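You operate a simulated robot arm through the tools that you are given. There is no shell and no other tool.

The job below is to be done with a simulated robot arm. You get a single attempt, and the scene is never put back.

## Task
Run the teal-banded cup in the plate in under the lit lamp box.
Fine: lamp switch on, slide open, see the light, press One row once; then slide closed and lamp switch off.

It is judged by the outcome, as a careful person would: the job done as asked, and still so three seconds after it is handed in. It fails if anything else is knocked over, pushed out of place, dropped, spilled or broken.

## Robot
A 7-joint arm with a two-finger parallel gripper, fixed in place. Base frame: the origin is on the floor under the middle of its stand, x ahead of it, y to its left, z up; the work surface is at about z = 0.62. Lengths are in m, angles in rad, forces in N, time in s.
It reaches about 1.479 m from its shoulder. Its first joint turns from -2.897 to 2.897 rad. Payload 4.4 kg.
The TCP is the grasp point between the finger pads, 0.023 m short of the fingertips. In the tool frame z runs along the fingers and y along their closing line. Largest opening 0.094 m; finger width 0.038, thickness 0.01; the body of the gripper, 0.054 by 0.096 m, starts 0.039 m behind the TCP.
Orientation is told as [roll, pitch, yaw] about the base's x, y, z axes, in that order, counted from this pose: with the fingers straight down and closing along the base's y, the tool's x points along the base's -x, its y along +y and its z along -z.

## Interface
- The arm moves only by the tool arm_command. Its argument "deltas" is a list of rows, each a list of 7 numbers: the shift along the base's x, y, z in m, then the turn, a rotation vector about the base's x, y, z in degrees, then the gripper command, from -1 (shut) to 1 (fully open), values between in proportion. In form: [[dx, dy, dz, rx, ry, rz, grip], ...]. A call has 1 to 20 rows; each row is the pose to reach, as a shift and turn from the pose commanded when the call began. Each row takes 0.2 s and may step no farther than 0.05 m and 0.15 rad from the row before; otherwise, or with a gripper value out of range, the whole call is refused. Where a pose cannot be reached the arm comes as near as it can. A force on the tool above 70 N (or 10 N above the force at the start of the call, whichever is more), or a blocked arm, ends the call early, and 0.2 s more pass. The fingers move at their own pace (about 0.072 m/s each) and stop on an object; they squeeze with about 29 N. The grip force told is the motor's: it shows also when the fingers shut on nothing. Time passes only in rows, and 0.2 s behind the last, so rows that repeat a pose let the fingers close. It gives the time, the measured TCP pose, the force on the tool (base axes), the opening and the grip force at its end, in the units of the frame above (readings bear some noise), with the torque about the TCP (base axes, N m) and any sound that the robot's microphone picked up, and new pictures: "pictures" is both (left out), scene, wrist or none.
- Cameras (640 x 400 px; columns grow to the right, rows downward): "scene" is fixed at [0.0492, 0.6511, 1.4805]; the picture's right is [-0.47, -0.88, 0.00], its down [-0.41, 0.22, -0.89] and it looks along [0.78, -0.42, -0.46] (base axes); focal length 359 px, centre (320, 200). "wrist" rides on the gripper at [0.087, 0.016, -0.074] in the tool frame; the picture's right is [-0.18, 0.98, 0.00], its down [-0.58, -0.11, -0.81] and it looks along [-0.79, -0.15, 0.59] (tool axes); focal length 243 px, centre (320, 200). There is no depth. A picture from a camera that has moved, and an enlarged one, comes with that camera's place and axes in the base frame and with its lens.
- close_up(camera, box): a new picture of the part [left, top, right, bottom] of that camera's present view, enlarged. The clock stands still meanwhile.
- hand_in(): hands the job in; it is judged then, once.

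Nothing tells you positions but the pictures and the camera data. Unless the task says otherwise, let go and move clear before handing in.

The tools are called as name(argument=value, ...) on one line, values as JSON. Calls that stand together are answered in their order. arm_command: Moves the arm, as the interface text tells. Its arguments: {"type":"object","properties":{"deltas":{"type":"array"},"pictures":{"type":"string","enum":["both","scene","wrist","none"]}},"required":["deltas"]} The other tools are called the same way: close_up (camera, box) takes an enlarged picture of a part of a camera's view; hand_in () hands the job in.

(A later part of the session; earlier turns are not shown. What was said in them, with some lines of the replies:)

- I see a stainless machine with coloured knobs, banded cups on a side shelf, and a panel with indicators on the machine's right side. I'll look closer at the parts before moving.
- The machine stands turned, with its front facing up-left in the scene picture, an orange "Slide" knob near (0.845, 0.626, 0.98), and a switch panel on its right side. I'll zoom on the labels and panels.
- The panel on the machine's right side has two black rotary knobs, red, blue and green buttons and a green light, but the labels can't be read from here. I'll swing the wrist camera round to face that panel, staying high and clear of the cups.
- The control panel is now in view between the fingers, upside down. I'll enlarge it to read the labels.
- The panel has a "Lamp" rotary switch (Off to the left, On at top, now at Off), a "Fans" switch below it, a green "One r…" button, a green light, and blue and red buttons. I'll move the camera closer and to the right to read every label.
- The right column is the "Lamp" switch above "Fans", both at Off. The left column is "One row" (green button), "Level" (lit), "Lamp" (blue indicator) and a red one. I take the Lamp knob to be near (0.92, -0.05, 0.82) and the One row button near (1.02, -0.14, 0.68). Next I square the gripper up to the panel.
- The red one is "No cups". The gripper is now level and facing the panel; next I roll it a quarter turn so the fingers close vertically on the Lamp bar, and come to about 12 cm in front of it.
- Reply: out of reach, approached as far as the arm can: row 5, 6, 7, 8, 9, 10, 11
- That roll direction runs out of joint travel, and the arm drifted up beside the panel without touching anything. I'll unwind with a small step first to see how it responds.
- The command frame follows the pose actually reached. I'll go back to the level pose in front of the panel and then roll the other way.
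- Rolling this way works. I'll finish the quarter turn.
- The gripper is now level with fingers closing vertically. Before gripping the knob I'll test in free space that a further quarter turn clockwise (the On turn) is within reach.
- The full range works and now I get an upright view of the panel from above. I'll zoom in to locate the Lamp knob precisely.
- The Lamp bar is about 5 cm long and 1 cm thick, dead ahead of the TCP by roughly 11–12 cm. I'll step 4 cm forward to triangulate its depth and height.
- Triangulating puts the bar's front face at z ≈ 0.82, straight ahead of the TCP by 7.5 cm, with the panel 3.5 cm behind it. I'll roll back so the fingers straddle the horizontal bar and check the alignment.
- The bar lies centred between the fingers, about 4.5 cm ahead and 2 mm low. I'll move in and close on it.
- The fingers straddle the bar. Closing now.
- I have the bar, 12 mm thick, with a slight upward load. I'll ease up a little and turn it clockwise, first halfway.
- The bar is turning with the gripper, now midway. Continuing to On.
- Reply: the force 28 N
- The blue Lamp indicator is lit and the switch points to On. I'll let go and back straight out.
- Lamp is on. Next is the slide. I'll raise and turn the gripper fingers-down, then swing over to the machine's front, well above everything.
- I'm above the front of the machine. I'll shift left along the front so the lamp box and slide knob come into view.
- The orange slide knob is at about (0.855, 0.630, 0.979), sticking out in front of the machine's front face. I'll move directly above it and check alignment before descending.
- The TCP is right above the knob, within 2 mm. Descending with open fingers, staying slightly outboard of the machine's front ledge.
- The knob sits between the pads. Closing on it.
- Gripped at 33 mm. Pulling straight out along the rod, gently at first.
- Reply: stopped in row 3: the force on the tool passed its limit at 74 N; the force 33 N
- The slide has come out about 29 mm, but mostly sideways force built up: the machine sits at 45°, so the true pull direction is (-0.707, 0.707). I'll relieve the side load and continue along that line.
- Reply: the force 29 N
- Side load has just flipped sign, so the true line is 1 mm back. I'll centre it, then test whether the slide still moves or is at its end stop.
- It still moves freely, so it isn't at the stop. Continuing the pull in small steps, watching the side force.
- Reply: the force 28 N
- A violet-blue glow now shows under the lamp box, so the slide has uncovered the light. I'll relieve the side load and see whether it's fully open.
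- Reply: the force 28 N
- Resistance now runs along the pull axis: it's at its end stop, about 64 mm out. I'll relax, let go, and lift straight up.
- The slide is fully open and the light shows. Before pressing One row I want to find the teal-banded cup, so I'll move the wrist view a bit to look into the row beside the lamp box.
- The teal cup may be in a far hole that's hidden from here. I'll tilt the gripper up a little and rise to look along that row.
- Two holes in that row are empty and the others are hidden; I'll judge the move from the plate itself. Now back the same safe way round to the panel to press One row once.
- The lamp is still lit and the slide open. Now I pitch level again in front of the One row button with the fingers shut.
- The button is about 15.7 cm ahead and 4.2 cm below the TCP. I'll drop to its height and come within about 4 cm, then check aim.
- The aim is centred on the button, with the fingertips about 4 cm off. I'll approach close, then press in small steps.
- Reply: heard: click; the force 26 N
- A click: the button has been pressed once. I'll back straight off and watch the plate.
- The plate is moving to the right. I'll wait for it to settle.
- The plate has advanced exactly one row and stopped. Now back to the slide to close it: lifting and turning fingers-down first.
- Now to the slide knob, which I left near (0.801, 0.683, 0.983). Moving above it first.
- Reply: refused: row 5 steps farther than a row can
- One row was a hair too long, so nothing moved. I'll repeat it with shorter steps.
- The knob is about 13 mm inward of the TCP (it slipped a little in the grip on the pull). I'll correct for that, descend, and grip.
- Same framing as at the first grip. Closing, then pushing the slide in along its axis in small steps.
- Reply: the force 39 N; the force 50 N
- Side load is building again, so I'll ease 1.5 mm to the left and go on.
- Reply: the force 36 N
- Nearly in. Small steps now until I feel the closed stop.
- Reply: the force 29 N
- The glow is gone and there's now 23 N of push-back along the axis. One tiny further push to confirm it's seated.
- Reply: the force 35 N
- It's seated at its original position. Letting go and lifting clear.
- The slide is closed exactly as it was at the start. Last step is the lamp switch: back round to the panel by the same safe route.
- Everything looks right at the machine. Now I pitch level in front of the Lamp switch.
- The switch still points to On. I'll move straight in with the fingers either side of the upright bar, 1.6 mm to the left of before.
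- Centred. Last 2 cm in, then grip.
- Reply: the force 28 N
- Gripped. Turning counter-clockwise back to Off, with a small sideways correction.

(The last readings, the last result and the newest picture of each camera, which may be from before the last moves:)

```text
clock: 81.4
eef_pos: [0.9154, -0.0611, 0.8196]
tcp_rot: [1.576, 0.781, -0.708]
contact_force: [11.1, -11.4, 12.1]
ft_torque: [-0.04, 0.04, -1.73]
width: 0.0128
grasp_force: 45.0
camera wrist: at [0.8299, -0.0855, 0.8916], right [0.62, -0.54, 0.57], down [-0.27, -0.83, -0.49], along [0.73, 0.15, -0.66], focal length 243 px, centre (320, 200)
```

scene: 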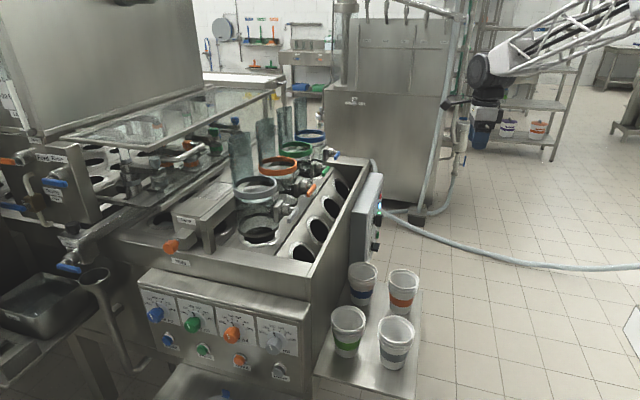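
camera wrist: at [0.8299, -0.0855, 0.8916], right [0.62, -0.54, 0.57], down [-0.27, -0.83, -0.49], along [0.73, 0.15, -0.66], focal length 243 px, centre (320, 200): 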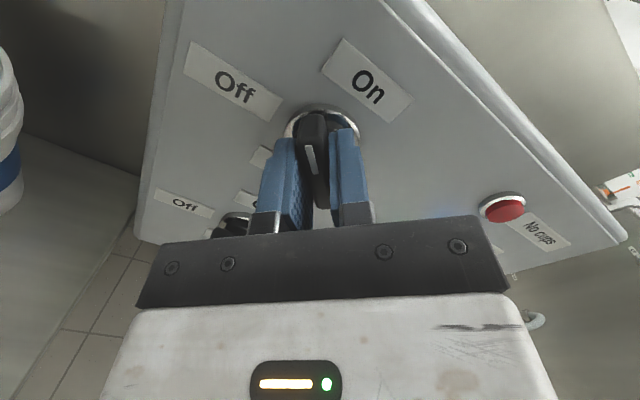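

arm_command(deltas=[[0.0003, -0.0003, 0.0004, -5.34, -6.19, 0, -1], [0.0003, -0.0003, 0.0004, -10.68, -12.39, 0, -1], [0.0003, -0.0003, 0.0004, -16.03, -18.58, 0, -1], [0.0003, -0.0003, 0.0004, -21.37, -24.77, 0, -1], [0.0003, -0.0003, 0.0004, -26.71, -30.97, 0, -1], [0.0003, -0.0003, 0.0004, -29.39, -34.07, 0, -1]], pictures="both")

close_up(camera="scene", box=[340, 170, 440, 260])

```text
clock: 82.8
eef_pos: [0.9161, -0.0599, 0.8192]
tcp_rot: [1.575, -0.005, -0.709]
contact_force: [3.1, -3.2, 26.6]
ft_torque: [-0.03, 0.56, 0.91]
width: 0.0119
grasp_force: 44.8
camera wrist: at [0.8024, -0.0618, 0.8355], right [0.14, -0.12, 0.98], down [-0.08, -0.99, -0.11], along [0.99, -0.07, -0.14], focal length 243 px, centre (320, 200)
```

scene: 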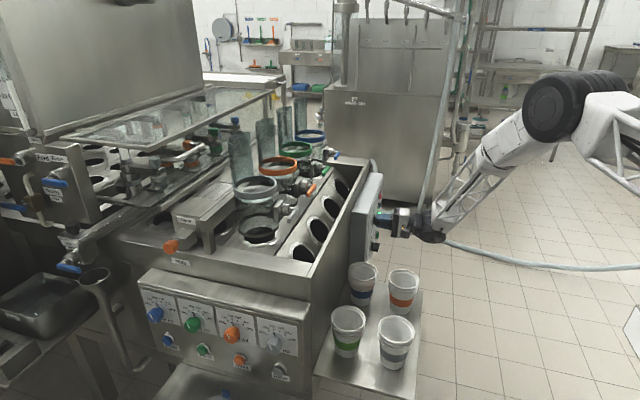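
wrist: 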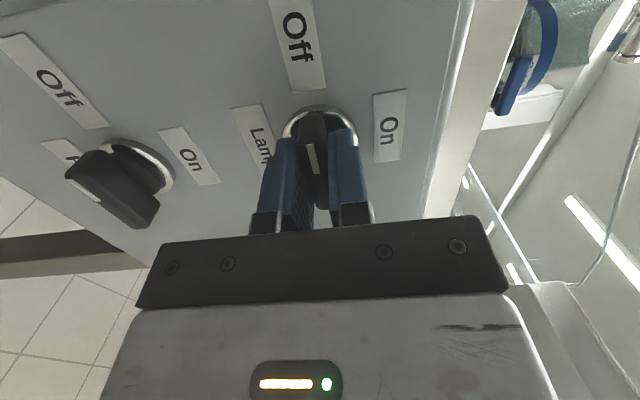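

```text
4.44 times, centred on (390, 215) of scene
camera zoom: at [0.0492, 0.6511, 1.4805], right [-0.47, -0.88, 0.0], down [-0.41, 0.22, -0.89], along [0.78, -0.42, -0.46], focal length 1596 px, centre (9, 133)
```

zoom: 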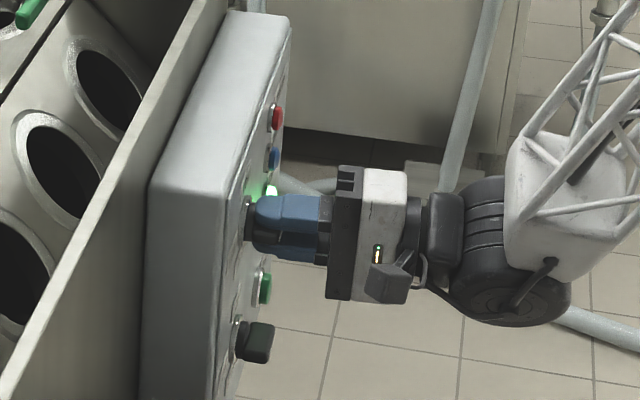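

The blue indicator is out and the switch points at Off. Letting go and backing clear.

arm_command(deltas=[[0, 0, 0, 0, 0, 0, 0.2], [0, 0, 0, 0, 0, 0, 0.2], [0, 0, 0, 0, 0, 0, 0.2], [-0.0261, -0.0303, 0, 0, 0, 0, 0.2], [-0.0522, -0.0606, 0, 0, 0, 0, 0.2], [-0.0784, -0.0908, 0, 0, 0, 0, 0.2], [-0.1045, -0.1211, 0, 0, 0, 0, 0.2], [-0.1306, -0.1514, 0, 0, 0, 0, 0.2]], pictures="both")

close_up(camera="scene", box=[340, 170, 440, 260])

close_up(camera="scene", box=[60, 80, 340, 280])

```text
clock: 84.6
eef_pos: [0.7859, -0.2117, 0.8206]
tcp_rot: [1.573, 0.001, -0.708]
contact_force: [-0.7, 0.0, -0.6]
ft_torque: [0.01, -0.02, 0.02]
width: 0.0563
grasp_force: 0.1
camera wrist: at [0.672, -0.2129, 0.8346], right [0.14, -0.12, 0.98], down [-0.08, -0.99, -0.11], along [0.99, -0.07, -0.15], focal length 243 px, centre (320, 200)
```

scene: 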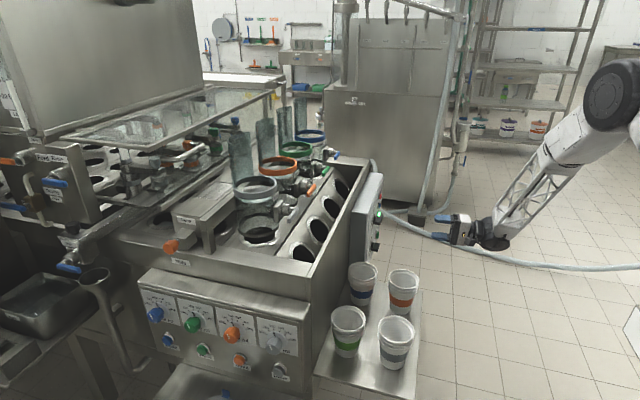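
wrist: 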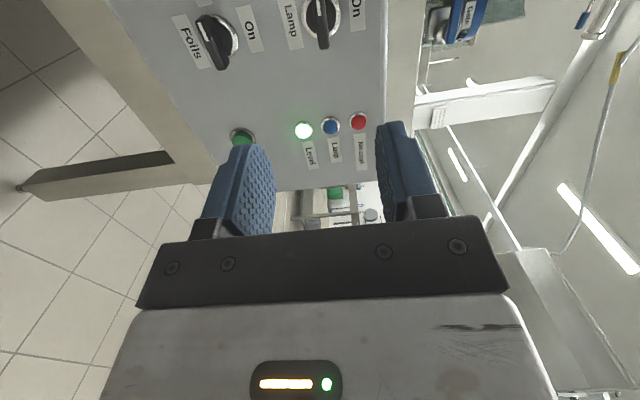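

```text
4.44 times, centred on (390, 215) of scene
camera zoom: at [0.0492, 0.6511, 1.4805], right [-0.47, -0.88, 0.0], down [-0.41, 0.22, -0.89], along [0.78, -0.42, -0.46], focal length 1596 px, centre (9, 133)
```

zoom: 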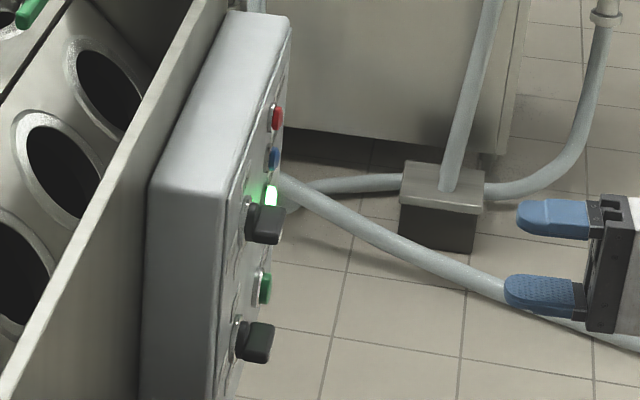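

```text
2.00 times, centred on (200, 180) of scene
camera zoom: at [0.0492, 0.6511, 1.4805], right [-0.47, -0.88, 0.0], down [-0.41, 0.22, -0.89], along [0.78, -0.42, -0.46], focal length 718 px, centre (560, 240)
```

zoom: 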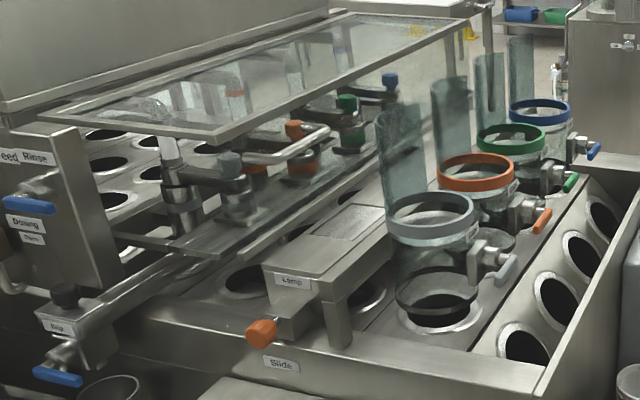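

The lamp switch is Off with its indicator out, and the slide is shut. The plate has advanced one row from a single One row press, and the cups on the shelf haven't moved. I couldn't see the teal-banded cup itself, because its part of the row was hidden, so I'm relying on the one-row advance for its position. The gripper is empty and clear of the panel, so I'm handing in.

hand_in()

```text
The job is handed in.
```

I ran the whole sequence and handed the job in, but I never saw the teal-banded cup itself. Its part of the row was hidden in every view, so its place under the lamp box rests on the plate having moved exactly one row.

1. **Lamp on:** I turned the Lamp switch to On and its blue indicator lit.
2. **Slide open:** I pulled the slide out to its end stop and saw the violet-blue light under the lamp box.
3. **One row:** I pressed the button once and heard one click. The plate advanced one row and stopped.
4. **Slide closed:** I pushed the slide back to where it started and the light was no longer visible.
5. **Lamp off:** I turned the Lamp switch back to Off and its indicator went out.

On the first pull of the slide, the force on the arm reached 74 N, just over its limit. The pull was slightly off the slide's line, so I corrected the direction and it then moved freely.

The shelf cups looked undisturbed and I saw nothing else out of place. The gripper ended up empty and clear of the machine.
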